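You operate a simulated robot arm through the tools that you are given. There is no shell and no other tool.

The job below is to be done with a simulated two-armed robot. You get a single attempt, and the scene is never put back.

## Task
Drain the muddy water and flush the wash trough clean.
Fine: flush under the spray arm once it is empty; tap off, arm parked, drain back on HOLD at the end. Where these are worked on the way, their far stop is far enough and under half their travel is too little: spray arm.

Only the result counts: the job must be done as asked and must still hold three seconds after the hand-in. Knocking over, shifting, dropping, spilling or breaking anything else fails it.

## Robot
Two 7-joint arms with two-finger grippers on one trunk, hanging from a carriage that runs on a gantry, over the field with the corners [-2356, 1374], [-2452, 198], [39, -7], [136, 1169] (x, y) and turns from -6.475 to 5.515 rad about z. Base frame: it is fixed where the carriage stands at the start and does not move with it; the origin is on the floor, on the carriage's upright axis, x ahead of it, y to its left, z up; the surface under the hand at the start is at about z = 681. Lengths are in mm, angles in rad, forces in N, time in s.
The left shoulder is at the start at [0, 236, 1646], the right one opposite. With the tool pointing down near the work surface each hand reaches from about 100 to 400 mm from the robot's upright axis, wherever it stands, measured 20 degrees to its own side. Places, roughly: drain lever [600, -100, 700]; spray arm [500, -600, 1000]; trough tap [400, -100, 700]; wash trough [500, -300, 700]. Payload 3.43 kg a hand.
The tool frame of a hand sits at the grasp point between the pads (the TCP): z along the fingers, y along the line on which they close. The tips reach 30 mm beyond it. The gripper opens to 104 mm. The gripper's body begins 57 mm behind the TCP.
Orientation is told as [roll, pitch, yaw] about the base's x, y, z axes, in that order, counted from this pose: with the fingers straight down and closing along the base's y, the tool's x points along the base's -x, its y along +y and its z along -z.

## Interface
- The arms move only by the tool move_arm. It takes "left_motion", "right_motion" or both (then of equal length, played together; a hand with none holds still); each is a list of rows, each an object of numbers (a shift or turn left out is 0, a gripper value left out holds the last): "x", "y", "z": the shift along the base's x, y, z in mm; "rx", "ry", "rz": the turn, a rotation vector about the base's x, y, z in rad; "gripper": the gripper command, from -1 (fully open) to 1 (shut), values between in proportion. In form: [{"x": .., "y": .., "z": .., "rx": .., "ry": .., "rz": .., "gripper": ..}, ...]. A call has 1 to 20 rows; each row shifts and turns the commanded pose from where the row before left it. A row lasts 0.2 s, in which the tool goes at most 50 mm and 0.15 rad; a call with a longer step from one row to the next is refused whole, and so is a gripper value outside its range. Where a pose cannot be reached the arm comes as near as it can. A force on the tool above 40 N (or 10 N above the force at the start of the call, whichever is more), or a blocked arm, ends the call early, and 0.2 s more pass. The fingers move at their own pace (about 45 mm/s each) and stop on an object; they squeeze with about 41 N. The grip force told is the motor's: it shows also when the fingers shut on nothing. Time passes only in rows, and 0.2 s behind the last, so rows that do not move let the fingers close. The reply holds the time, the measured pose of the TCP, the force on the tool along the base axes, the opening and the grip force, in the units named above and with some noise, with the torque about the TCP (base axes, N m) and any sound that the robot's microphone picked up.
- Cameras (640 x 400 px; columns grow to the right, rows downward): "scene" is now at [247.2, -31.8, 1757.1]; the picture's right is [-0.54, -0.84, 0.00], its down [-0.78, 0.50, -0.36] and it looks along [0.30, -0.20, -0.93] (base axes); focal length 281 px, centre (320, 200). "left" rides on the left gripper at [67, -18, -90] in its tool frame; the picture's right is [0.25, 0.97, 0.00], its down [-0.73, 0.19, -0.66] and it looks along [-0.64, 0.17, 0.75] (tool axes); focal length 218 px, centre (320, 200). "right" rides on the right gripper at [67, 18, -90] in its tool frame; the picture's right is [-0.25, 0.97, 0.00], its down [-0.73, -0.19, -0.66] and it looks along [-0.64, -0.17, 0.75] (tool axes); focal length 218 px, centre (320, 200). There is no depth. A picture from a camera that has moved, and an enlarged one, comes with that camera's place and axes in the base frame and with its lens.
- grab_frame(camera): a new picture of that camera. No time passes.
- lift_body(by): slides the trunk up (or, below 0, down) by that many mm; the arms and the scene camera ride with it, the base frame stays. It gives what a move gives, with no picture.
- drive_base(legs): drives the robot by 1 to 6 legs, each [ahead, left, turn to the left] in mm, mm and rad, along the robot's own axes; the way and the turn of a leg run together, so that a leg with both is an arc; at most 1500 mm and 3.142 rad a leg. The arms and the cameras ride along, it lands a little off, and it stops where it bumps. It keeps to its track: a leg is cut to what the track allows. It gives what a move gives.
- aim_head(pan, tilt): turns the head with the scene camera to pan (to the left, within 1.501 rad either way) and tilt (down, from -0.506 to 1.204), counted from straight ahead of the robot. It gives what a move gives.
- inspect(camera, box): a new picture of the part [left, top, right, bottom] of that camera's present view, enlarged. No time passes.
- hand_in(): hands the job in; it is judged then, once.

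Nothing tells you exact positions but the pictures and the camera data. Unless the task says otherwise, let go and move clear before handing in.

The tools are called after "Request:" as a command line: name --argument value ..., lists and objects as JSON in quotes. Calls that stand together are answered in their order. move_arm: Moves the arms, as the interface text tells. Its arguments: {"type":"object","properties":{"left_motion":{"type":"array","items":{"type":"object","properties":{"x":{"type":"number"},"y":{"type":"number"},"z":{"type":"number"},"rx":{"type":"number"},"ry":{"type":"number"},"rz":{"type":"number"},"gripper":{"type":"number"}}}},"right_motion":{"type":"array","items":{"type":"object","properties":{"x":{"type":"number"},"y":{"type":"number"},"z":{"type":"number"},"rx":{"type":"number"},"ry":{"type":"number"},"rz":{"type":"number"},"gripper":{"type":"number"}}}}},"required":[]} The other tools are called the same way: lift_body (by) slides the trunk up or down; drive_base (legs) drives the base; aim_head (pan, tilt) turns the head that bears the scene camera; grab_frame (camera) takes a picture; inspect (camera, box) takes an enlarged picture of a part of a camera's view; hand_in () hands the job in.

At the start:

```text
time_s: 0.0
left_ee_pos: [562.0, 68.2, 1244.0]
left_ee_rot: [0.001, -0.001, 0.001]
left_wrist_force: [0.4, -0.2, 0.2]
left_torque: [-0.02, 0.0, -0.02]
left_width: 103.9
left_gripper_force: 0.1
right_ee_pos: [420.3, -366.7, 1171.8]
right_ee_rot: [-0.001, 0.0, 0.0]
right_wrist_force: [0.5, 0.0, -0.1]
right_torque: [-0.01, 0.02, 0.04]
right_width: 103.7
right_gripper_force: 0.0
trunk travel left (down, up): [-556.0, 84.0]
robot x, y, heading: [-0.3, 2.6, -0.005]
head pan, tilt: [-0.572, 1.201]
```

scene: 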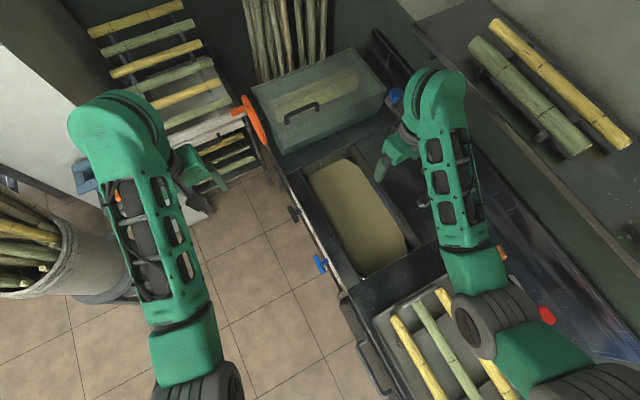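
right: 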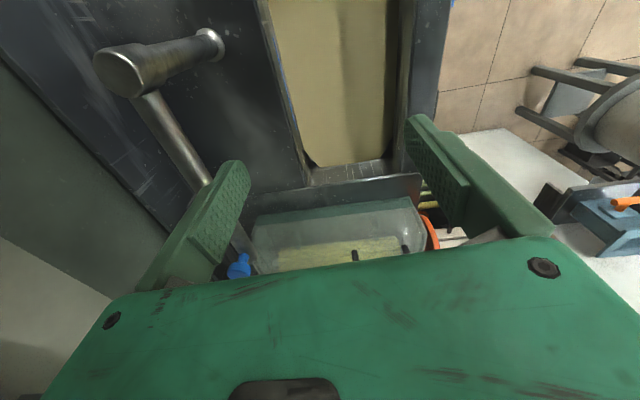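
left: 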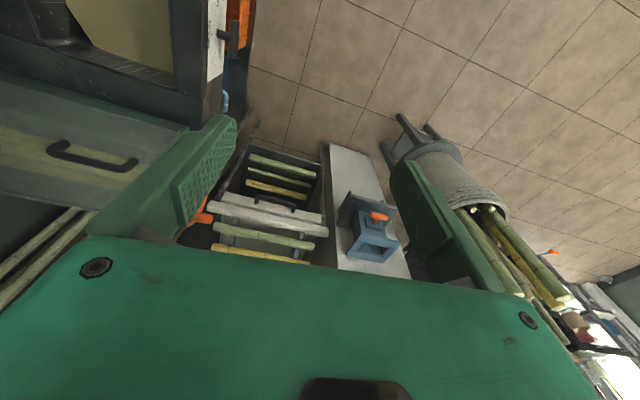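

I see the trough with muddy water in the middle, a blue tap-like handle on its near side, a dark lever further along, and a metal spray arm on the right. I'll look closer at each before moving.

Request:
inspect --camera "scene" --box '[220, 80, 420, 300]'

Request:
inspect --camera "right" --box '[60, 0, 460, 280]'

Request:
inspect --camera "left" --box '[0, 0, 280, 200]'

```text
1.82 times, centred on (320, 190) of scene
camera zoom: at [247.2, -31.8, 1757.1], right [-0.54, -0.84, 0.0], down [-0.78, 0.5, -0.36], along [0.3, -0.2, -0.93], focal length 512 px, centre (320, 218)
```

zoom: 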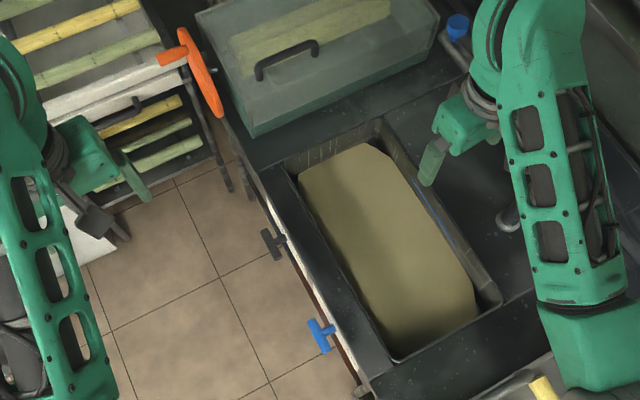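

```text
1.43 times, centred on (260, 140) of right
camera zoom: at [354.3, -349.8, 1261.7], right [0.25, 0.97, 0.0], down [0.73, -0.19, 0.66], along [0.64, -0.17, -0.75], focal length 312 px, centre (406, 286)
```

zoom: 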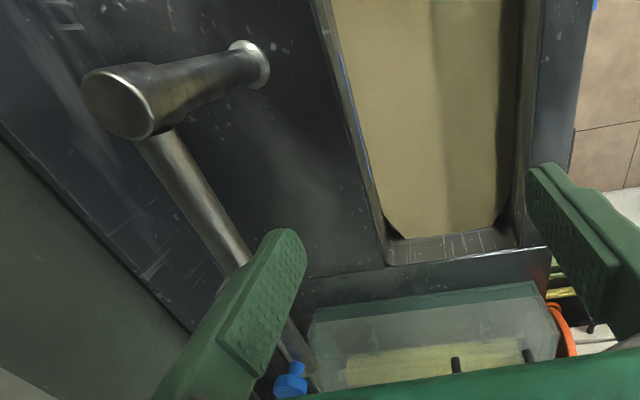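

```text
2.00 times, centred on (140, 100) of left
camera zoom: at [495.5, 49.7, 1334.9], right [-0.25, 0.97, 0.0], down [0.73, 0.19, 0.66], along [0.64, 0.17, -0.75], focal length 436 px, centre (680, 400)
```

zoom: 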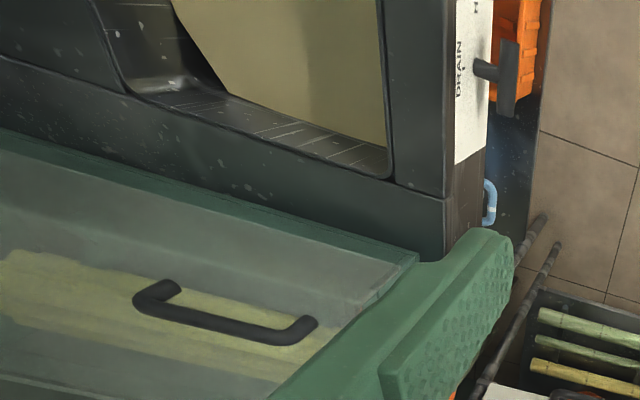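

The front panel (facing +y) carries the drain lever near [594,-140,700] and the blue tap near [372,-125,700]. The spray arm post stands near [350,-570] with its arm along +x and the blue nozzle near [640,-570,1058]. Next I bring the left hand round to read the panel labels.

Request:
move_arm --left_motion '[{"x": -8, "y": 10, "z": -20, "rz": -0.14}, {"x": -8, "y": 10, "z": -20, "rz": -0.14}, {"x": -8, "y": 10, "z": -20, "rz": -0.14}, {"x": -8, "y": 10, "z": -20, "rz": -0.14}, {"x": -8, "y": 10, "z": -20, "rz": -0.14}, {"x": -8, "y": 10, "z": -20, "rz": -0.14}, {"x": -8, "y": 10, "z": -20, "rz": -0.14}, {"x": -8, "y": 10, "z": -20, "rz": -0.14}, {"x": -8, "y": 10, "z": -20, "rz": -0.14}, {"x": -8, "y": 10, "z": -20, "rz": -0.14}, {"x": -8, "y": 10, "z": -20, "rz": -0.14}]'

Request:
grab_frame --camera "left"

Request:
grab_frame --camera "scene"

```text
time_s: 2.4
left_ee_pos: [474.3, 179.3, 1024.3]
left_ee_rot: [0.001, 0.0, -1.541]
left_wrist_force: [0.9, 0.7, -0.5]
left_torque: [-0.01, 0.01, -0.01]
left_width: 104.1
left_gripper_force: 0.1
right_ee_pos: [420.7, -367.1, 1172.0]
right_ee_rot: [0.0, 0.001, 0.0]
right_wrist_force: [-0.1, -0.6, -0.3]
right_torque: [0.03, 0.01, -0.04]
right_width: 103.9
right_gripper_force: 0.0
trunk travel left (down, up): [-556.0, 84.0]
robot x, y, heading: [-1.0, -4.1, 0.001]
head pan, tilt: [-0.572, 1.201]
```

```text
taken
camera left: at [455.1, 244.4, 1114.9], right [0.96, 0.28, 0.0], down [0.21, -0.72, 0.66], along [0.18, -0.63, -0.75], focal length 218 px, centre (320, 200)
```

left: 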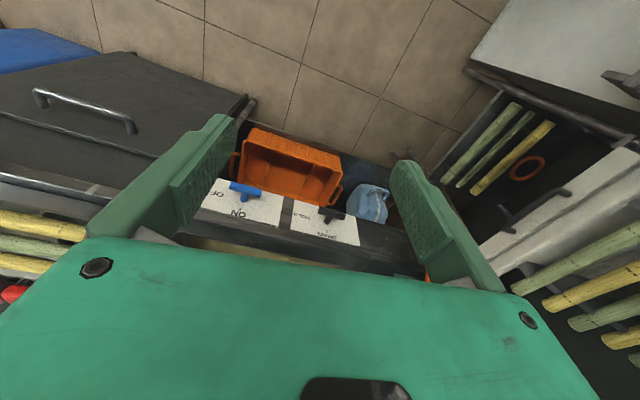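

```text
taken
camera scene: at [247.1, -31.7, 1757.1], right [-0.54, -0.84, 0.0], down [-0.78, 0.5, -0.36], along [0.3, -0.2, -0.93], focal length 281 px, centre (320, 200)
```

scene: 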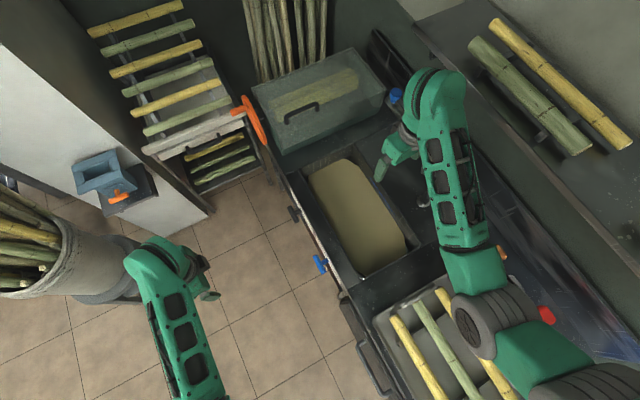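

Request:
inspect --camera "left" --box '[180, 120, 420, 270]'

```text
2.67 times, centred on (300, 195) of left
camera zoom: at [455.1, 244.4, 1114.9], right [0.96, 0.28, 0.0], down [0.21, -0.72, 0.66], along [0.18, -0.63, -0.75], focal length 582 px, centre (373, 213)
```

zoom: 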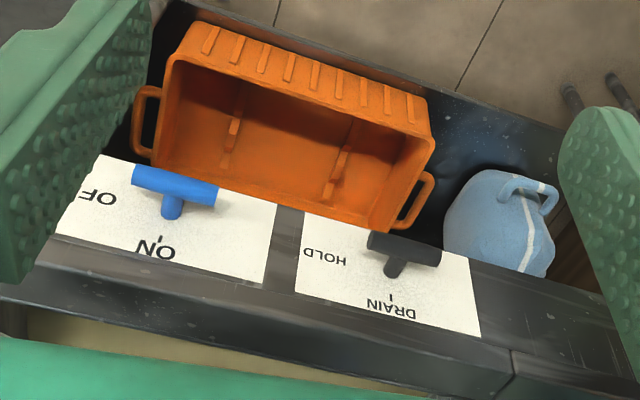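

The two T-handles turn about the panel normal: tap OFF/drain HOLD point toward −x (both bars level now), and ON/DRAIN point up. I triangulate the tap bar at about [372,-123,702] and the drain bar at [595,-139,704], with the panel yawed by about −0.08. I'll turn the left hand so the fingers point into the panel and close vertically.

Request:
move_arm --left_motion '[{"rz": 0.146}, {"rz": 0.146}, {"rz": 0.146}, {"rz": 0.146}, {"rz": 0.146}, {"rz": 0.146}, {"rz": 0.146}, {"rz": 0.146}, {"rz": 0.146}, {"rz": 0.146}]' --right_motion '[{"z": 15}, {"z": 15}, {"z": 15}, {"z": 15}, {"z": 15}, {"z": 15}, {"z": 15}, {"z": 15}, {"z": 15}, {"z": 15}]'

Request:
move_arm --left_motion '[{"rx": -0.1423, "ry": 0.0114, "y": -5}, {"rx": -0.1423, "ry": 0.0114, "y": -5}, {"rx": -0.1423, "ry": 0.0114, "y": -5}, {"rx": -0.1423, "ry": 0.0114, "y": -5}, {"rx": -0.1423, "ry": 0.0114, "y": -5}, {"rx": -0.1423, "ry": 0.0114, "y": -5}, {"rx": -0.1423, "ry": 0.0114, "y": -5}, {"rx": -0.1423, "ry": 0.0114, "y": -5}, {"rx": -0.1423, "ry": 0.0114, "y": -5}, {"rx": -0.1423, "ry": 0.0114, "y": -5}, {"rx": -0.1423, "ry": 0.0114, "y": -5}]'

Request:
grab_frame --camera "scene"

Request:
grab_frame --camera "left"

Request:
grab_frame --camera "right"

```text
time_s: 4.6
left_ee_pos: [474.5, 178.3, 1024.1]
left_ee_rot: [0.0, 0.0, -0.077]
left_wrist_force: [-0.3, -0.2, 1.0]
left_torque: [-0.04, -0.01, -0.02]
left_width: 104.1
left_gripper_force: 0.0
right_ee_pos: [428.5, -370.0, 1309.0]
right_ee_rot: [0.001, -0.002, 0.0]
right_wrist_force: [0.3, -0.3, -0.8]
right_torque: [0.02, 0.04, -0.03]
right_width: 103.8
right_gripper_force: 0.1
right hand out of reach, approached as far as the arm can: row 10
trunk travel left (down, up): [-556.0, 84.0]
robot x, y, heading: [-0.2, 2.4, 0.004]
head pan, tilt: [-0.572, 1.201]
```

```text
time_s: 7.0
left_ee_pos: [404.0, 175.4, 1191.4]
left_ee_rot: [-0.904, 0.003, -0.082]
left_wrist_force: [-0.1, -0.4, -0.1]
left_torque: [0.01, 0.02, 0.01]
left_width: 103.9
left_gripper_force: 0.1
left hand out of reach, approached as far as the arm can: row 4, 5, 6, 7, 8, 9, 10, 11
right_ee_pos: [428.3, -370.1, 1307.6]
right_ee_rot: [0.0, -0.001, 0.0]
right_wrist_force: [0.5, 0.2, 0.3]
right_torque: [-0.01, -0.04, -0.03]
right_width: 104.0
right_gripper_force: 0.0
trunk travel left (down, up): [-556.0, 84.0]
robot x, y, heading: [-1.9, -0.2, -0.002]
head pan, tilt: [-0.572, 1.201]
```

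```text
taken
camera scene: at [247.2, -31.8, 1757.1], right [-0.54, -0.84, 0.0], down [-0.78, 0.5, -0.36], along [0.3, -0.2, -0.93], focal length 281 px, centre (320, 200)
```

scene: 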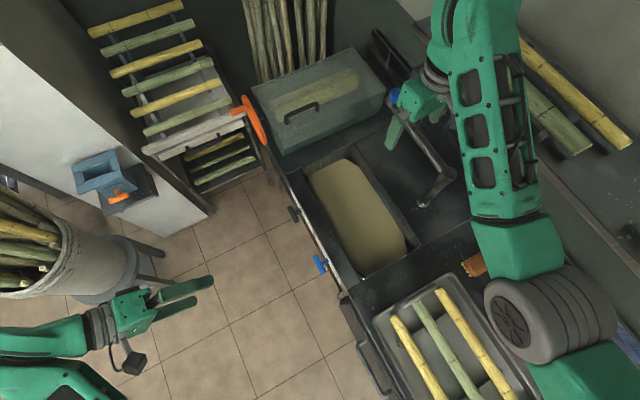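

```text
taken
camera left: at [343.3, 240.1, 1262.2], right [-0.21, 0.62, -0.76], down [0.78, 0.57, 0.26], along [0.59, -0.54, -0.6], focal length 218 px, centre (320, 200)
```

left: 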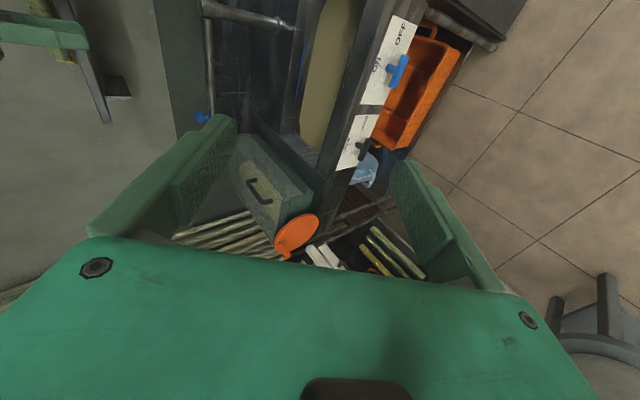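

```text
taken
camera right: at [361.2, -352.1, 1398.7], right [0.25, 0.97, 0.0], down [0.73, -0.19, 0.66], along [0.64, -0.17, -0.75], focal length 218 px, centre (320, 200)
```

right: 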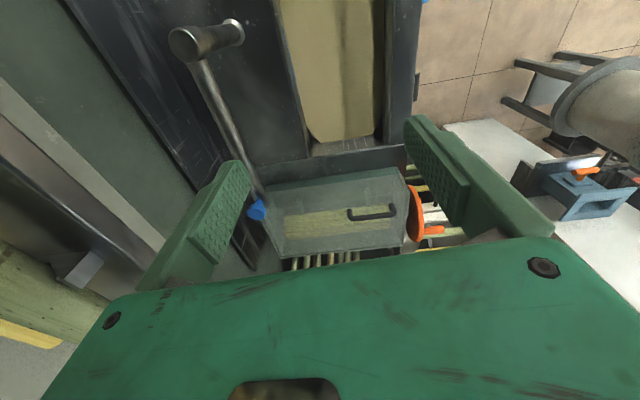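

The horizontal hand pose isn't reachable from here. Turning the robot to face the panel from the +y side should suit it much better, so I look around first to check the clearances.

Request:
aim_head --pan -1.4 --tilt 0.6

Request:
grab_frame --camera "scene"

Request:
aim_head --pan 0.6 --tilt 0.7

Request:
grab_frame --camera "scene"

Request:
aim_head --pan -0.6 --tilt 0.7

Request:
grab_frame --camera "scene"

```text
time_s: 8.2
left_ee_pos: [405.3, 175.6, 1191.9]
left_ee_rot: [-0.902, 0.002, -0.081]
left_wrist_force: [-0.2, 0.2, 0.5]
left_torque: [0.02, -0.01, -0.01]
left_width: 104.0
left_gripper_force: 0.1
right_ee_pos: [428.4, -369.4, 1309.6]
right_ee_rot: [0.001, -0.002, 0.0]
right_wrist_force: [0.4, -0.4, -0.1]
right_torque: [0.01, 0.0, 0.02]
right_width: 104.0
right_gripper_force: 0.1
trunk travel left (down, up): [-556.0, 84.0]
robot x, y, heading: [0.2, 4.3, -0.0]
head pan, tilt: [-1.4, 0.6]
```

```text
taken
camera scene: at [215.3, -88.6, 1801.7], right [-0.99, -0.17, 0.0], down [-0.1, 0.56, -0.82], along [0.14, -0.81, -0.57], focal length 281 px, centre (320, 200)
```

scene: 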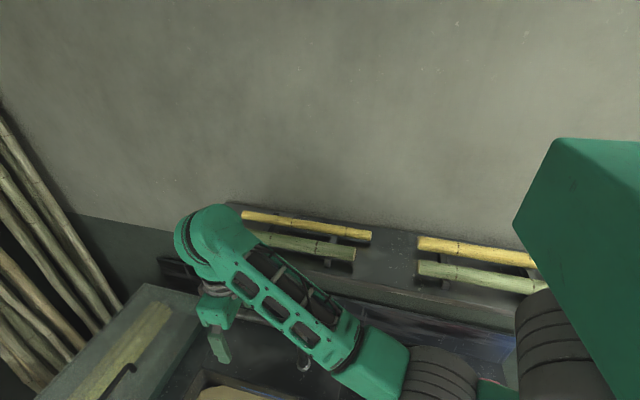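

```text
time_s: 10.1
left_ee_pos: [404.5, 176.3, 1191.5]
left_ee_rot: [-0.903, -0.001, -0.08]
left_wrist_force: [-0.1, -0.3, 0.1]
left_torque: [-0.07, 0.01, 0.01]
left_width: 104.1
left_gripper_force: 0.0
right_ee_pos: [428.1, -369.4, 1308.1]
right_ee_rot: [0.002, -0.002, 0.0]
right_wrist_force: [0.2, -0.3, 0.6]
right_torque: [0.04, -0.03, -0.01]
right_width: 103.8
right_gripper_force: 0.1
trunk travel left (down, up): [-556.0, 84.0]
robot x, y, heading: [3.2, -2.2, 0.004]
head pan, tilt: [0.6, 0.7]
```

```text
taken
camera scene: at [270.3, 46.4, 1793.1], right [0.56, -0.83, 0.0], down [-0.53, -0.36, -0.76], along [0.63, 0.43, -0.64], focal length 281 px, centre (320, 200)
```

scene: 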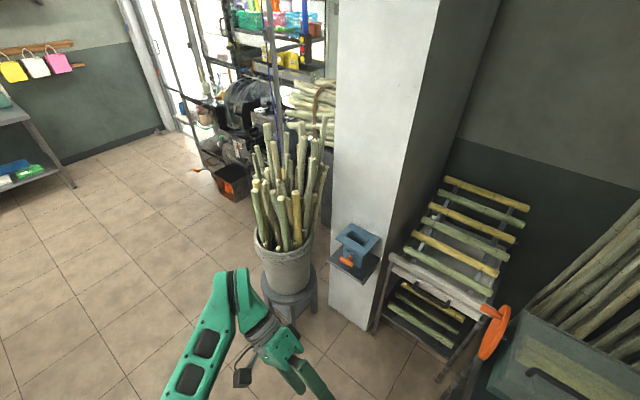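

```text
time_s: 11.5
left_ee_pos: [406.2, 177.2, 1191.2]
left_ee_rot: [-0.903, 0.003, -0.079]
left_wrist_force: [0.3, 0.3, 0.8]
left_torque: [-0.01, 0.02, 0.02]
left_width: 103.9
left_gripper_force: 0.0
right_ee_pos: [427.9, -369.7, 1308.2]
right_ee_rot: [0.001, 0.0, 0.001]
right_wrist_force: [0.3, 0.3, -0.3]
right_torque: [0.0, -0.01, 0.0]
right_width: 104.1
right_gripper_force: 0.1
trunk travel left (down, up): [-556.0, 84.0]
robot x, y, heading: [0.9, -0.1, 0.0]
head pan, tilt: [-0.6, 0.7]
```

```text
taken
camera scene: at [270.3, -49.4, 1793.1], right [-0.56, -0.83, 0.0], down [-0.53, 0.36, -0.76], along [0.63, -0.43, -0.64], focal length 281 px, centre (320, 200)
```

scene: 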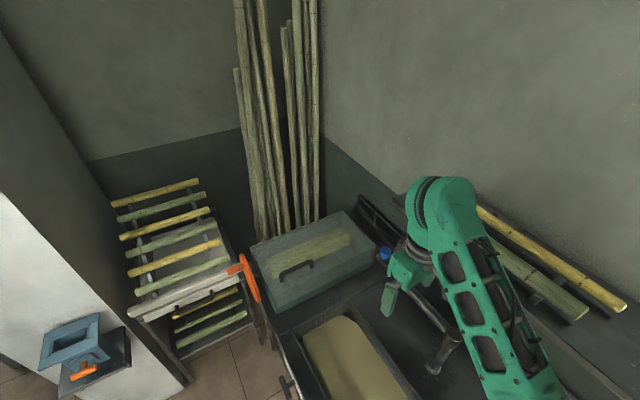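

The floor on the +y side is clear and nothing at hand height stands in the sweep. I drive left, turn to face the panel, and back off before lowering the trunk.

Request:
drive_base --legs '[[0, 200, 0], [0, 0, -0.8], [0, 0, -0.84], [-330, 40, 0]]'

Request:
aim_head --pan 0.3 --tilt 1.0

Request:
grab_frame --camera "scene"

Request:
grab_frame --camera "left"

```text
time_s: 19.1
left_ee_pos: [208.8, 109.4, 1191.1]
left_ee_rot: [-0.902, 0.002, -1.724]
left_wrist_force: [-0.6, -1.0, 0.8]
left_torque: [0.01, -0.01, -0.01]
left_width: 104.0
left_gripper_force: 0.1
right_ee_pos: [-337.1, 124.1, 1308.5]
right_ee_rot: [0.001, -0.003, -1.644]
right_wrist_force: [-0.4, -0.5, -0.2]
right_torque: [-0.01, -0.02, 0.0]
right_width: 104.1
right_gripper_force: 0.0
trunk travel left (down, up): [-556.0, 84.0]
robot x, y, heading: [62.3, 527.4, -1.641]
head pan, tilt: [-0.6, 0.7]
```

```text
time_s: 20.3
left_ee_pos: [209.3, 108.7, 1190.7]
left_ee_rot: [-0.903, 0.001, -1.724]
left_wrist_force: [-0.3, -0.2, 0.0]
left_torque: [0.02, -0.01, 0.0]
left_width: 103.9
left_gripper_force: 0.0
right_ee_pos: [-336.9, 126.1, 1308.0]
right_ee_rot: [0.0, -0.003, -1.644]
right_wrist_force: [-0.1, 1.0, 0.5]
right_torque: [-0.02, 0.01, 0.04]
right_width: 103.7
right_gripper_force: 0.0
trunk travel left (down, up): [-556.0, 84.0]
robot x, y, heading: [61.3, 525.0, -1.648]
head pan, tilt: [0.3, 1.0]
```

```text
taken
camera scene: at [64.6, 256.4, 1769.7], right [-0.97, -0.22, 0.0], down [-0.19, 0.82, -0.54], along [0.12, -0.53, -0.84], focal length 281 px, centre (320, 200)
```

scene: 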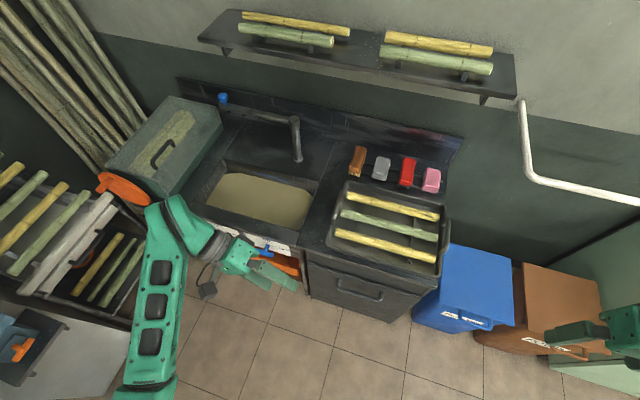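

```text
taken
camera left: at [279.2, 164.9, 1262.2], right [0.63, 0.16, -0.76], down [0.51, -0.82, 0.26], along [-0.58, -0.55, -0.6], focal length 218 px, centre (320, 200)
```

left: 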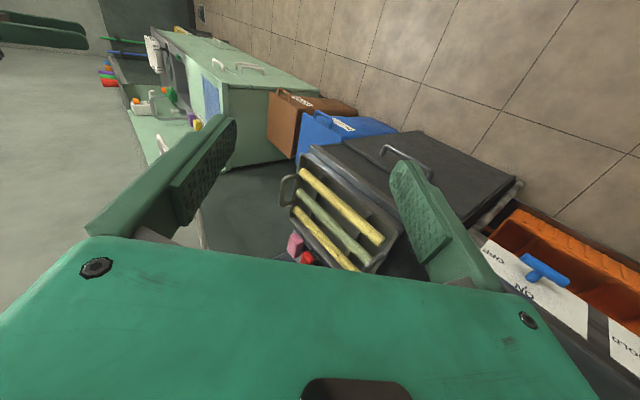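

From here the whole wash station is visible and the robot faces the panel squarely (heading ≈ −1.645). I unroll the left hand to point down and then lower the trunk in steps.

Request:
move_arm --left_motion '[{"rx": -0.0197, "ry": -0.1273, "x": 17, "y": -1, "z": -19}, {"rx": -0.0197, "ry": -0.1273, "x": 17, "y": -1, "z": -19}, {"rx": -0.0197, "ry": -0.1273, "x": 17, "y": -1, "z": -19}, {"rx": -0.0197, "ry": -0.1273, "x": 17, "y": -1, "z": -19}, {"rx": -0.0197, "ry": -0.1273, "x": 17, "y": -1, "z": -19}, {"rx": -0.0197, "ry": -0.1273, "x": 17, "y": -1, "z": -19}, {"rx": -0.0197, "ry": -0.1273, "x": 17, "y": -1, "z": -19}]'

Request:
lift_body --by -200

Request:
grab_frame --camera "scene"

```text
time_s: 21.9
left_ee_pos: [328.7, 101.9, 1058.4]
left_ee_rot: [0.003, 0.0, -1.724]
left_wrist_force: [-0.2, -1.0, 0.0]
left_torque: [0.01, 0.03, 0.0]
left_width: 104.0
left_gripper_force: 0.1
right_ee_pos: [-335.9, 124.3, 1308.7]
right_ee_rot: [0.0, -0.002, -1.644]
right_wrist_force: [-0.1, 0.3, 0.2]
right_torque: [0.01, 0.02, 0.01]
right_width: 104.1
right_gripper_force: 0.1
trunk travel left (down, up): [-556.0, 84.0]
robot x, y, heading: [61.8, 528.3, -1.645]
head pan, tilt: [0.3, 1.0]
```

```text
time_s: 24.1
left_ee_pos: [327.8, 101.5, 858.7]
left_ee_rot: [-0.002, 0.0, -1.721]
left_wrist_force: [0.0, -0.7, -0.1]
left_torque: [0.01, 0.0, 0.04]
left_width: 104.2
left_gripper_force: 0.2
right_ee_pos: [-336.1, 124.2, 1107.9]
right_ee_rot: [0.0, -0.004, -1.642]
right_wrist_force: [-0.6, -0.3, -0.5]
right_torque: [-0.02, -0.02, 0.01]
right_width: 104.4
right_gripper_force: 0.1
trunk travel left (down, up): [-356.0, 284.0]
robot x, y, heading: [61.0, 523.7, -1.638]
head pan, tilt: [0.3, 1.0]
```

```text
taken
camera scene: at [64.6, 256.4, 1569.8], right [-0.97, -0.23, 0.0], down [-0.19, 0.82, -0.54], along [0.12, -0.53, -0.84], focal length 281 px, centre (320, 200)
```

scene: 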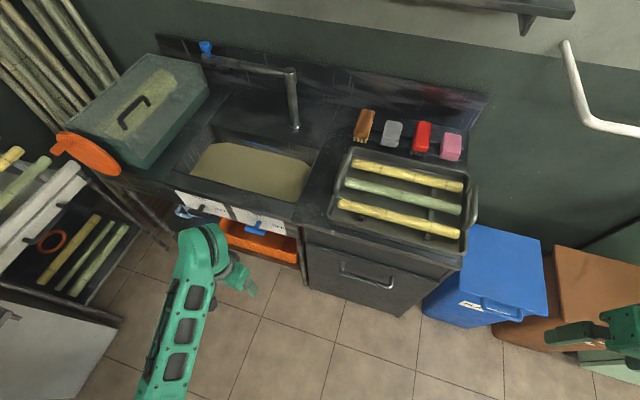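

The view is clear and the tap and drain handles are in sight. I lower another 200 mm and pitch the left hand up so the fingers point into the panel.

Request:
lift_body --by -200

Request:
move_arm --left_motion '[{"rz": 0.07, "x": 4, "z": 4}, {"rx": -0.1424, "ry": 0.0114, "x": 4, "z": 4}, {"rx": -0.1424, "ry": 0.0114, "x": 4, "z": 4}, {"rx": -0.1424, "ry": 0.0114, "x": 4, "z": 4}, {"rx": -0.1424, "ry": 0.0114, "x": 4, "z": 4}, {"rx": -0.1424, "ry": 0.0114, "x": 4, "z": 4}, {"rx": -0.1424, "ry": 0.0114, "x": 4, "z": 4}, {"rx": -0.1424, "ry": 0.0114, "x": 4, "z": 4}, {"rx": -0.1424, "ry": 0.0114, "x": 4, "z": 4}, {"rx": -0.1424, "ry": 0.0114, "x": 4, "z": 4}, {"rx": -0.1424, "ry": 0.0114, "x": 4, "z": 4}, {"rx": -0.1424, "ry": 0.0114}]'

Request:
grab_frame --camera "scene"

Request:
grab_frame --camera "left"

```text
time_s: 26.3
left_ee_pos: [328.5, 102.3, 658.4]
left_ee_rot: [-0.002, 0.0, -1.723]
left_wrist_force: [1.0, -0.6, -0.7]
left_torque: [0.01, 0.0, 0.0]
left_width: 104.1
left_gripper_force: 0.1
right_ee_pos: [-337.6, 125.0, 908.0]
right_ee_rot: [0.001, -0.002, -1.644]
right_wrist_force: [0.6, -0.1, 0.1]
right_torque: [-0.02, 0.0, -0.03]
right_width: 104.0
right_gripper_force: 0.0
trunk travel left (down, up): [-156.0, 484.0]
robot x, y, heading: [66.0, 525.9, -1.648]
head pan, tilt: [0.3, 1.0]
```

```text
time_s: 28.9
left_ee_pos: [264.3, 40.8, 844.2]
left_ee_rot: [0.421, -1.297, -2.041]
left_wrist_force: [-0.4, 0.0, 0.6]
left_torque: [-0.01, 0.05, -0.01]
left_width: 104.0
left_gripper_force: 0.1
left hand out of reach, approached as far as the arm can: row 5, 6, 7, 8, 9, 10, 11, 12
right_ee_pos: [-336.6, 125.0, 908.8]
right_ee_rot: [0.0, -0.004, -1.643]
right_wrist_force: [-0.2, 0.0, -0.8]
right_torque: [0.01, 0.0, -0.01]
right_width: 103.8
right_gripper_force: 0.1
trunk travel left (down, up): [-156.0, 484.0]
robot x, y, heading: [61.8, 527.6, -1.641]
head pan, tilt: [0.3, 1.0]
```

```text
taken
camera scene: at [64.6, 256.1, 1369.8], right [-0.97, -0.23, 0.0], down [-0.19, 0.82, -0.54], along [0.12, -0.53, -0.84], focal length 281 px, centre (320, 200)
```

scene: 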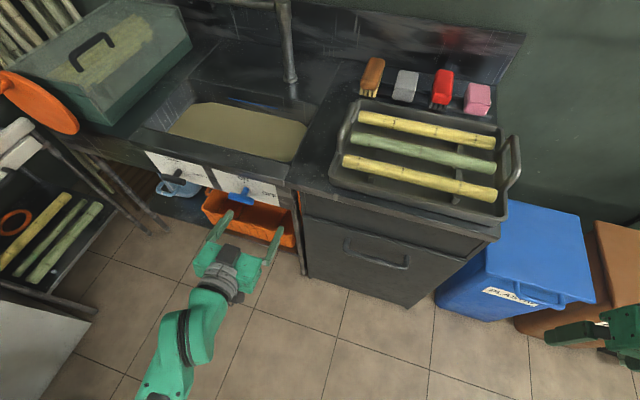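

```text
taken
camera left: at [259.8, 143.4, 800.2], right [0.99, 0.0, -0.14], down [0.12, 0.45, 0.88], along [0.06, -0.89, 0.45], focal length 218 px, centre (320, 200)
```

left: 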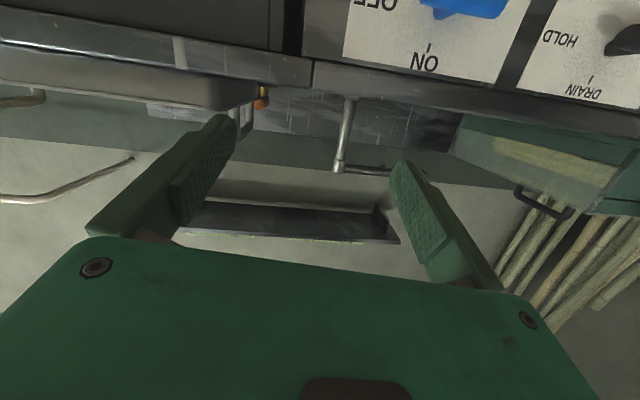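

The hand is nearly level but was stopped short by the arm's geometry; lowering the trunk another 150 mm brings the forearm level with the handles.

Request:
lift_body --by -150

Request:
move_arm --left_motion '[{"x": 10}, {"x": 10}, {"x": 10}, {"x": 10}]'

Request:
grab_frame --camera "scene"

Request:
grab_frame --camera "left"

```text
time_s: 30.6
left_ee_pos: [267.1, 41.0, 692.9]
left_ee_rot: [0.417, -1.299, -2.037]
left_wrist_force: [-0.5, -0.6, -0.2]
left_torque: [0.01, 0.03, 0.02]
left_width: 104.0
left_gripper_force: 0.0
right_ee_pos: [-336.2, 124.8, 759.6]
right_ee_rot: [0.001, -0.003, -1.644]
right_wrist_force: [0.2, -0.3, 0.9]
right_torque: [0.02, 0.0, -0.02]
right_width: 104.3
right_gripper_force: 0.1
trunk travel left (down, up): [-6.0, 634.0]
robot x, y, heading: [61.9, 527.5, -1.64]
head pan, tilt: [0.3, 1.0]
```

```text
time_s: 31.6
left_ee_pos: [266.5, 41.0, 694.0]
left_ee_rot: [0.416, -1.298, -2.036]
left_wrist_force: [0.3, 0.1, -0.1]
left_torque: [0.01, -0.01, 0.02]
left_width: 103.8
left_gripper_force: 0.1
left hand out of reach, approached as far as the arm can: row 1, 2, 3, 4
right_ee_pos: [-336.8, 125.7, 758.4]
right_ee_rot: [-0.001, -0.002, -1.643]
right_wrist_force: [-0.4, 0.3, 0.3]
right_torque: [0.02, 0.01, -0.05]
right_width: 104.1
right_gripper_force: 0.2
trunk travel left (down, up): [-6.0, 634.0]
robot x, y, heading: [61.5, 521.3, -1.645]
head pan, tilt: [0.3, 1.0]
```

```text
taken
camera scene: at [64.6, 256.4, 1219.7], right [-0.97, -0.23, 0.0], down [-0.19, 0.82, -0.54], along [0.12, -0.53, -0.84], focal length 281 px, centre (320, 200)
```

scene: 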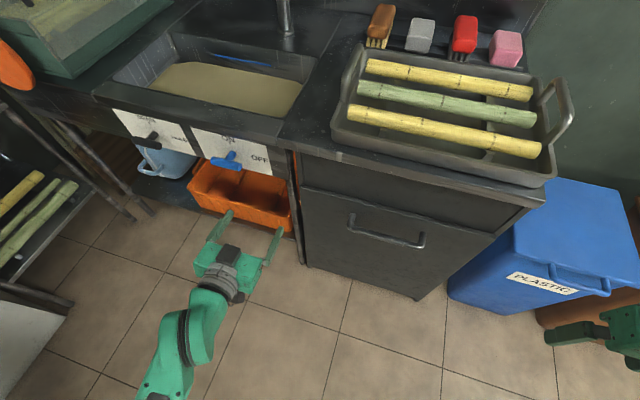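

```text
taken
camera left: at [259.7, 144.1, 649.9], right [0.99, 0.0, -0.14], down [0.12, 0.45, 0.89], along [0.06, -0.89, 0.44], focal length 218 px, centre (320, 200)
```

left: 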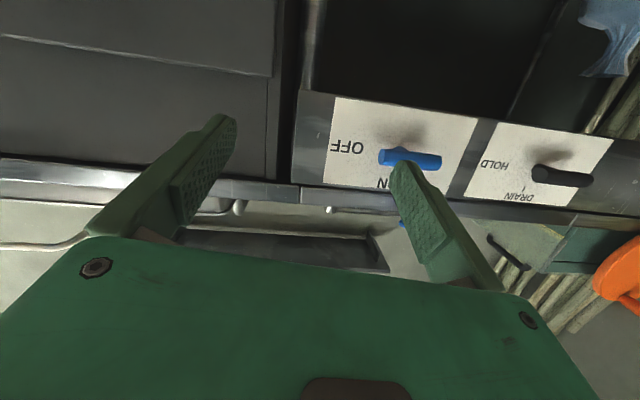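

The panel is readable in the wrist camera now, but the arm is at a limit in this pose. I probe which way it can move freely (forward, and slightly lower pitch).

Request:
move_arm --left_motion '[{"rx": 0.1, "x": 10, "z": 5}, {"rx": 0.1, "x": 10, "z": 5}, {"rx": 0.1, "x": 10}, {"rx": 0.1, "x": 10}]'

```text
time_s: 32.6
left_ee_pos: [303.2, 39.1, 704.4]
left_ee_rot: [0.127, -0.915, -1.771]
left_wrist_force: [-0.5, -0.1, 0.3]
left_torque: [0.01, 0.0, 0.04]
left_width: 103.9
left_gripper_force: 0.0
left hand out of reach, approached as far as the arm can: row 1
right_ee_pos: [-335.6, 122.5, 759.1]
right_ee_rot: [0.0, -0.003, -1.644]
right_wrist_force: [0.6, 0.2, -0.6]
right_torque: [0.01, -0.04, -0.01]
right_width: 104.2
right_gripper_force: 0.1
trunk travel left (down, up): [-6.0, 634.0]
robot x, y, heading: [60.2, 522.6, -1.64]
head pan, tilt: [0.3, 1.0]
```

Request:
move_arm --left_motion '[{"x": 15, "y": -15}, {"x": 15, "y": -15}, {"x": 15, "y": -15}, {"x": 15, "y": -15}, {"rx": -0.1}, {"rx": -0.1}, {"rx": -0.1}, {"rx": -0.1}, {"rx": -0.1}, {"rx": -0.1}]'

Request:
grab_frame --camera "scene"

Request:
grab_frame --camera "left"

```text
time_s: 34.8
left_ee_pos: [262.5, -22.4, 764.9]
left_ee_rot: [1.054, -1.426, -2.659]
left_wrist_force: [0.5, 0.1, -0.8]
left_torque: [-0.03, 0.03, 0.02]
left_width: 103.7
left_gripper_force: 0.1
left hand out of reach, approached as far as the arm can: row 3, 4, 5, 6, 7, 8, 9, 10
right_ee_pos: [-336.6, 125.0, 757.8]
right_ee_rot: [0.001, -0.002, -1.645]
right_wrist_force: [0.2, 0.3, 0.8]
right_torque: [-0.02, 0.0, 0.04]
right_width: 104.2
right_gripper_force: 0.0
trunk travel left (down, up): [-6.0, 634.0]
robot x, y, heading: [66.4, 526.6, -1.644]
head pan, tilt: [0.3, 1.0]
```

```text
taken
camera scene: at [64.7, 257.2, 1219.6], right [-0.97, -0.23, 0.0], down [-0.19, 0.82, -0.54], along [0.12, -0.53, -0.84], focal length 281 px, centre (320, 200)
```

scene: 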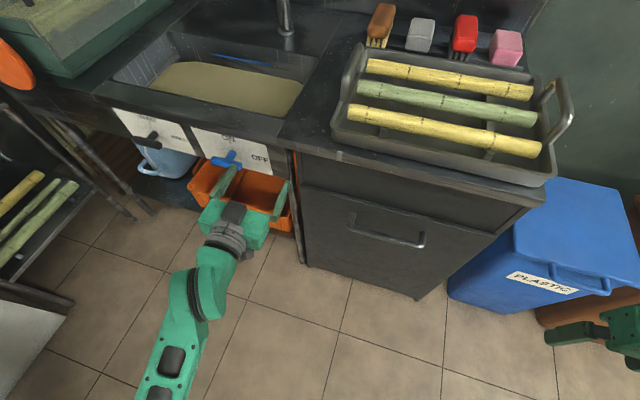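

```text
taken
camera left: at [256.7, 71.9, 705.3], right [0.99, -0.02, -0.13], down [0.12, 0.6, 0.79], along [0.06, -0.8, 0.6], focal length 218 px, centre (320, 200)
```

left: 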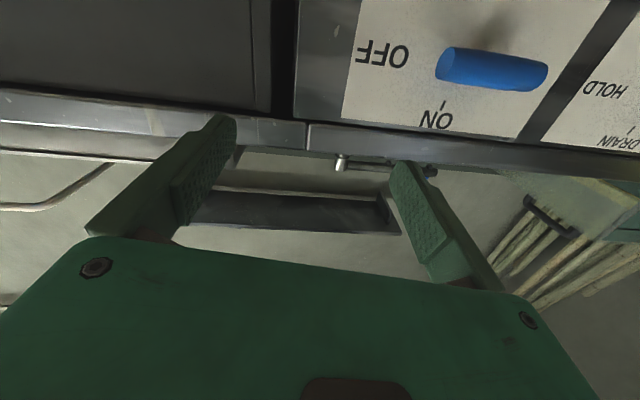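

The hand actually levelled out fine at [262,-22,765], so the limit is sideways reach rather than pitch. I'll retract the right hand, then turn the robot about 0.44 rad left so both handles fall in front of the left shoulder.

Request:
move_arm --right_motion '[{"y": 40}, {"y": 40}, {"y": 40}, {"y": 40}, {"y": 40}]'

Request:
drive_base --legs '[[-120, 0, 0], [0, 0, 0.44]]'

Request:
aim_head --pan 0.0 --tilt 0.95

Request:
grab_frame --camera "scene"

```text
time_s: 36.0
left_ee_pos: [264.2, -23.4, 767.8]
left_ee_rot: [1.062, -1.428, -2.668]
left_wrist_force: [0.2, 0.2, -1.2]
left_torque: [-0.03, -0.04, 0.0]
left_width: 104.3
left_gripper_force: 0.0
right_ee_pos: [-343.4, 313.3, 718.1]
right_ee_rot: [0.0, -0.005, -1.644]
right_wrist_force: [0.3, 0.4, 0.6]
right_torque: [-0.05, 0.03, 0.03]
right_width: 104.1
right_gripper_force: 0.1
right hand out of reach, approached as far as the arm can: row 1, 2, 5
trunk travel left (down, up): [-6.0, 634.0]
robot x, y, heading: [63.7, 529.4, -1.644]
head pan, tilt: [0.3, 1.0]
```

```text
time_s: 38.5
left_ee_pos: [483.8, 234.1, 767.4]
left_ee_rot: [1.063, -1.428, -2.229]
left_wrist_force: [-1.4, 0.9, -0.7]
left_torque: [-0.03, 0.04, 0.03]
left_width: 103.8
left_gripper_force: 0.1
right_ee_pos: [-206.2, 279.6, 716.4]
right_ee_rot: [-0.001, -0.006, -1.205]
right_wrist_force: [0.7, 0.1, 0.2]
right_torque: [-0.02, -0.02, 0.0]
right_width: 104.2
right_gripper_force: 0.1
trunk travel left (down, up): [-6.0, 634.0]
robot x, y, heading: [71.7, 644.6, -1.209]
head pan, tilt: [0.3, 1.0]
```

```text
time_s: 39.4
left_ee_pos: [484.4, 232.9, 767.0]
left_ee_rot: [1.063, -1.43, -2.232]
left_wrist_force: [-0.1, 0.2, -0.3]
left_torque: [0.02, 0.03, 0.06]
left_width: 103.9
left_gripper_force: 0.1
right_ee_pos: [-207.0, 278.9, 717.6]
right_ee_rot: [-0.003, -0.005, -1.205]
right_wrist_force: [0.9, -0.3, 0.2]
right_torque: [0.0, -0.01, 0.0]
right_width: 103.9
right_gripper_force: 0.1
trunk travel left (down, up): [-6.0, 634.0]
robot x, y, heading: [72.3, 645.6, -1.203]
head pan, tilt: [0.0, 0.949]
```

```text
taken
camera scene: at [169.7, 389.6, 1223.3], right [-0.93, -0.36, 0.0], down [-0.29, 0.76, -0.58], along [0.21, -0.54, -0.81], focal length 281 px, centre (320, 200)
```

scene: 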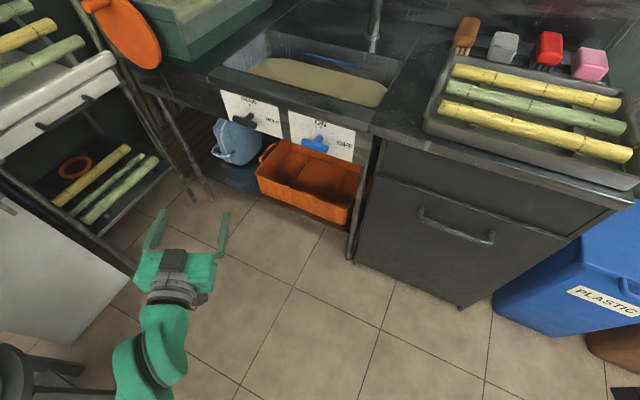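

The left hand points nearly along the heading, ready to be lined up. I drive to about [72,385] so both handles are in reach.

Request:
drive_base --legs '[[243, -93, 0]]'

Request:
move_arm --left_motion '[{"rz": -0.12}, {"rz": -0.12}, {"rz": -0.12}, {"rz": -0.126}, {"rx": -0.068, "ry": 0.005}]'

Request:
move_arm --left_motion '[{"rx": -0.0116, "ry": -0.1443}, {"rx": -0.0116, "ry": -0.1443}, {"rx": -0.0116, "ry": -0.1443}, {"rx": -0.0116, "ry": -0.1443}, {"rx": -0.0116, "ry": -0.1443}, {"rx": -0.0116, "ry": -0.1443}, {"rx": -0.0116, "ry": -0.1443}, {"rx": -0.0116, "ry": -0.1443}, {"rx": -0.0116, "ry": -0.1443}, {"rx": -0.0116, "ry": -0.1443}]'

Request:
grab_frame --camera "left"

Request:
grab_frame --camera "scene"

```text
time_s: 41.2
left_ee_pos: [486.5, -25.7, 768.9]
left_ee_rot: [1.062, -1.428, -2.226]
left_wrist_force: [0.5, 0.3, -0.1]
left_torque: [0.01, -0.01, -0.01]
left_width: 104.2
left_gripper_force: 0.0
right_ee_pos: [-205.4, 20.3, 717.2]
right_ee_rot: [-0.001, -0.005, -1.205]
right_wrist_force: [0.6, 0.0, 0.1]
right_torque: [0.02, 0.02, 0.03]
right_width: 104.1
right_gripper_force: 0.0
trunk travel left (down, up): [-6.0, 634.0]
robot x, y, heading: [67.5, 383.6, -1.203]
head pan, tilt: [0.0, 0.949]
```

```text
time_s: 42.4
left_ee_pos: [485.3, -26.9, 768.2]
left_ee_rot: [1.06, -1.429, -2.226]
left_wrist_force: [-0.2, 0.2, 0.0]
left_torque: [-0.01, 0.03, -0.02]
left_width: 103.9
left_gripper_force: 0.0
left hand out of reach, approached as far as the arm can: row 1, 2, 3, 4, 5
right_ee_pos: [-206.6, 19.3, 718.2]
right_ee_rot: [-0.001, -0.006, -1.205]
right_wrist_force: [-0.2, -0.6, 0.3]
right_torque: [0.0, -0.02, -0.01]
right_width: 104.3
right_gripper_force: 0.1
trunk travel left (down, up): [-6.0, 634.0]
robot x, y, heading: [69.9, 385.4, -1.205]
head pan, tilt: [0.0, 0.949]
```

```text
time_s: 44.6
left_ee_pos: [485.1, -26.2, 767.8]
left_ee_rot: [2.047, -0.042, -3.101]
left_wrist_force: [0.1, 0.4, -0.3]
left_torque: [-0.07, -0.02, 0.0]
left_width: 104.2
left_gripper_force: 0.0
right_ee_pos: [-206.8, 20.0, 716.6]
right_ee_rot: [-0.002, -0.004, -1.205]
right_wrist_force: [0.2, -0.1, 0.0]
right_torque: [-0.02, -0.01, -0.04]
right_width: 103.8
right_gripper_force: 0.0
trunk travel left (down, up): [-6.0, 634.0]
robot x, y, heading: [68.1, 385.5, -1.211]
head pan, tilt: [0.0, 0.949]
```

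```text
taken
camera left: at [547.6, 47.0, 709.8], right [0.27, 0.45, 0.85], down [-0.76, 0.64, -0.1], along [-0.59, -0.62, 0.52], focal length 218 px, centre (320, 200)
```

left: 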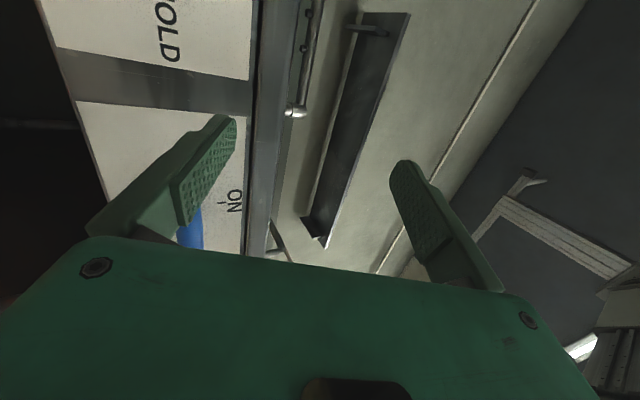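

```text
taken
camera scene: at [169.6, 129.4, 1223.4], right [-0.93, -0.36, 0.0], down [-0.29, 0.76, -0.58], along [0.21, -0.54, -0.81], focal length 281 px, centre (320, 200)
```

scene: 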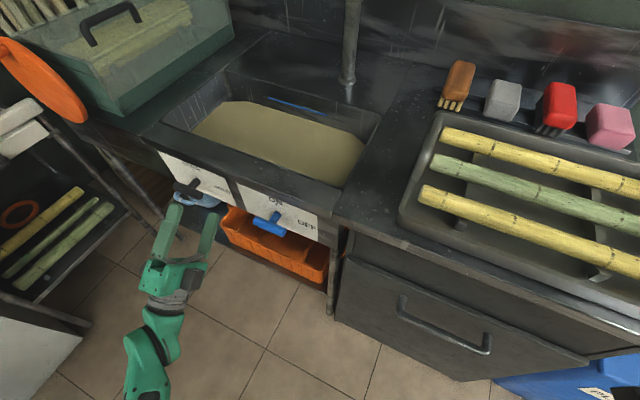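

The wrist roll works; the fingers now close in the vertical plane but point about 27° up. I'll check the handle geometry up close before levelling the hand.

Request:
inspect --camera "scene" --box '[130, 130, 350, 260]'

Request:
move_arm --left_motion '[{"rx": 0.119, "x": 10}, {"rx": 0.119, "x": 10}, {"rx": 0.119, "x": 10}, {"rx": 0.119, "x": 10}, {"rz": -0.13, "x": 10}]'

Request:
grab_frame --camera "left"

```text
2.91 times, centred on (240, 195) of scene
camera zoom: at [169.6, 129.4, 1223.4], right [-0.93, -0.36, 0.0], down [-0.29, 0.76, -0.58], along [0.21, -0.54, -0.81], focal length 818 px, centre (553, 214)
```

zoom: 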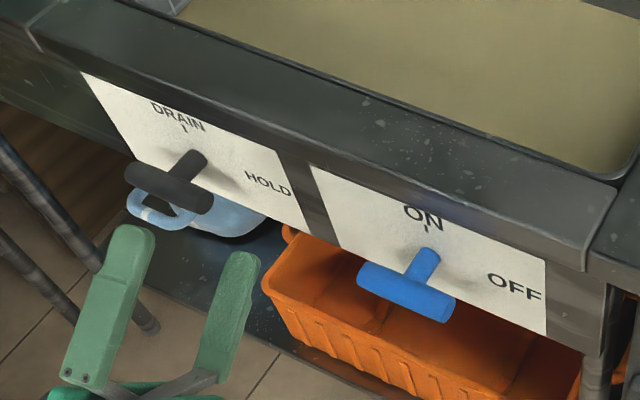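

```text
time_s: 45.8
left_ee_pos: [502.5, -45.1, 705.1]
left_ee_rot: [1.641, -0.014, 3.077]
left_wrist_force: [-0.4, -0.4, 0.4]
left_torque: [0.03, -0.02, 0.02]
left_width: 103.8
left_gripper_force: 0.0
left hand out of reach, approached as far as the arm can: row 2, 4, 5
right_ee_pos: [-207.4, 19.3, 718.0]
right_ee_rot: [-0.005, -0.004, -1.204]
right_wrist_force: [0.4, -0.1, -0.6]
right_torque: [-0.05, -0.04, 0.0]
right_width: 104.2
right_gripper_force: 0.0
trunk travel left (down, up): [-6.0, 634.0]
robot x, y, heading: [73.2, 387.2, -1.2]
head pan, tilt: [0.0, 0.949]
```

```text
taken
camera left: at [575.2, 38.0, 681.8], right [0.27, 0.05, 0.96], down [-0.68, 0.71, 0.15], along [-0.68, -0.7, 0.23], focal length 218 px, centre (320, 200)
```

left: 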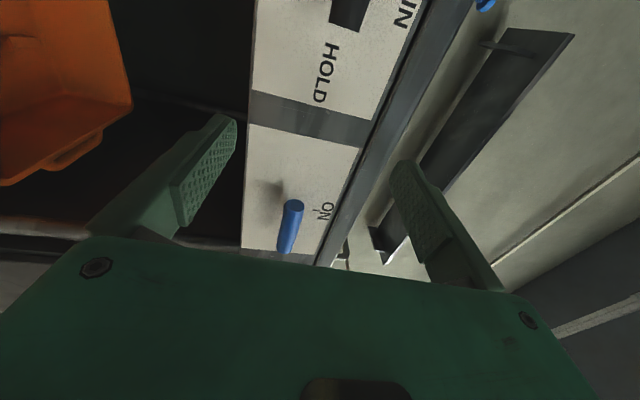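

The hand is now level at [502,-45,705] but its sideways reach ends there. Turning the handles only needs a push on the bar end, so I'll use closed fingers as a rod, yawed a bit toward +x to gain reach.

Request:
move_arm --left_motion '[{"rz": 0.13, "x": 20, "y": 3, "z": 8, "gripper": 1}, {"rz": 0.13, "x": 20, "y": 3, "z": 8, "gripper": 1}, {"rz": 0.13, "x": 20, "y": 3, "z": 8, "gripper": 1}, {"x": 10, "gripper": 1}, {"x": 10, "gripper": 1}, {"gripper": 1}, {"gripper": 1}]'

Request:
grab_frame --camera "scene"

Request:
grab_frame --camera "left"

```text
time_s: 47.4
left_ee_pos: [583.5, -36.3, 730.8]
left_ee_rot: [1.624, -0.024, -2.826]
left_wrist_force: [-0.3, 0.1, 1.1]
left_torque: [-0.02, 0.0, 0.01]
left_width: 0.0
left_gripper_force: 35.0
right_ee_pos: [-206.3, 19.0, 716.9]
right_ee_rot: [-0.001, -0.004, -1.205]
right_wrist_force: [1.4, 0.9, -0.6]
right_torque: [0.02, 0.01, 0.01]
right_width: 104.0
right_gripper_force: 0.0
trunk travel left (down, up): [-6.0, 634.0]
robot x, y, heading: [73.3, 385.6, -1.204]
head pan, tilt: [0.0, 0.949]
```

```text
taken
camera scene: at [169.4, 129.6, 1223.3], right [-0.93, -0.36, 0.0], down [-0.29, 0.76, -0.58], along [0.21, -0.54, -0.81], focal length 281 px, centre (320, 200)
```

scene: 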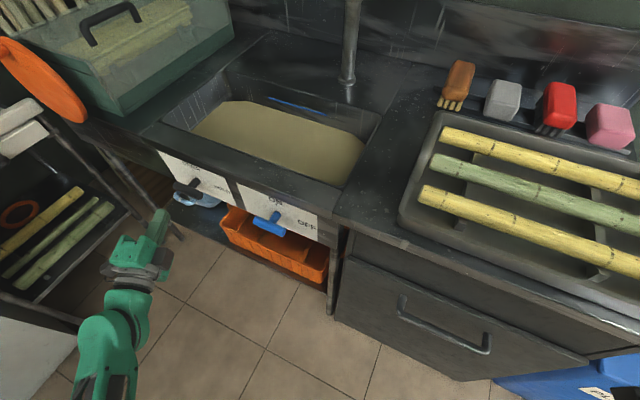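

```text
taken
camera left: at [619.9, 68.4, 707.8], right [0.25, 0.13, 0.96], down [-0.9, 0.41, 0.17], along [-0.37, -0.9, 0.22], focal length 218 px, centre (320, 200)
```

left: 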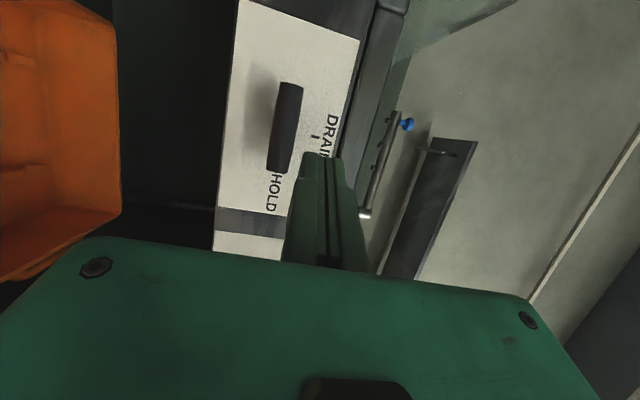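

The rod (closed fingers) is level and well placed; the drain bar measures centre ≈ [595,-137,707], half-length 39. I bring the rod in above its +x end.

Request:
move_arm --left_motion '[{"x": 17, "y": -12, "z": 3}, {"x": 17, "y": -12, "z": 3}, {"y": -16}, {"y": -16}, {"y": -16}, {"y": -14}, {}]'

Request:
grab_frame --camera "left"

Request:
inspect --camera "scene" --box '[100, 120, 320, 260]'

```text
time_s: 49.0
left_ee_pos: [617.7, -122.0, 735.2]
left_ee_rot: [1.626, -0.023, -2.827]
left_wrist_force: [0.1, 0.0, 0.2]
left_torque: [0.04, -0.01, -0.01]
left_width: 0.2
left_gripper_force: 34.8
right_ee_pos: [-205.8, 18.9, 718.8]
right_ee_rot: [-0.002, -0.004, -1.204]
right_wrist_force: [-0.8, 0.0, -0.2]
right_torque: [-0.01, 0.01, -0.02]
right_width: 104.2
right_gripper_force: 0.0
trunk travel left (down, up): [-6.0, 634.0]
robot x, y, heading: [73.4, 384.2, -1.206]
head pan, tilt: [0.0, 0.949]
```

```text
taken
camera left: at [654.1, -17.9, 712.6], right [0.25, 0.13, 0.96], down [-0.9, 0.41, 0.17], along [-0.37, -0.9, 0.22], focal length 218 px, centre (320, 200)
```

left: 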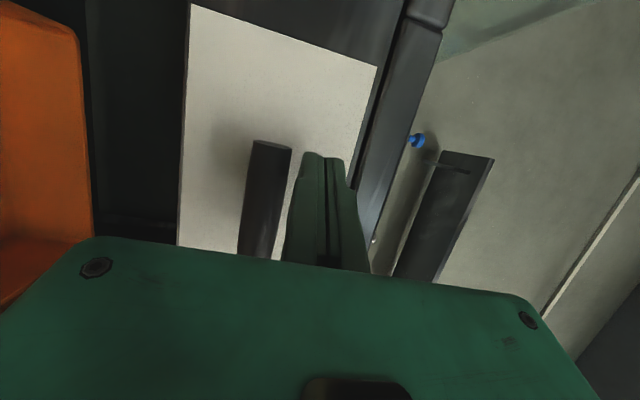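

```text
2.86 times, centred on (210, 190) of scene
camera zoom: at [169.3, 129.9, 1223.2], right [-0.93, -0.36, 0.0], down [-0.29, 0.76, -0.58], along [0.21, -0.54, -0.81], focal length 804 px, centre (634, 229)
```

zoom: 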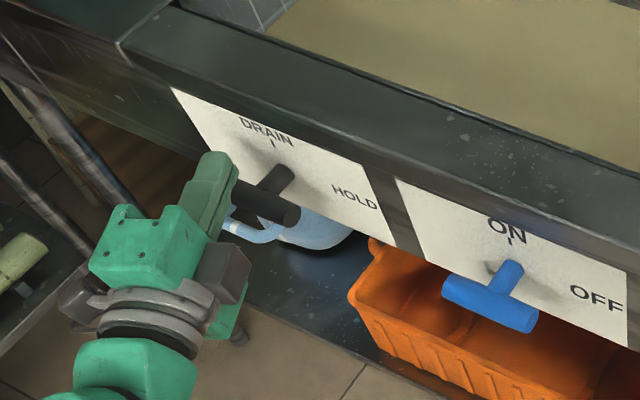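

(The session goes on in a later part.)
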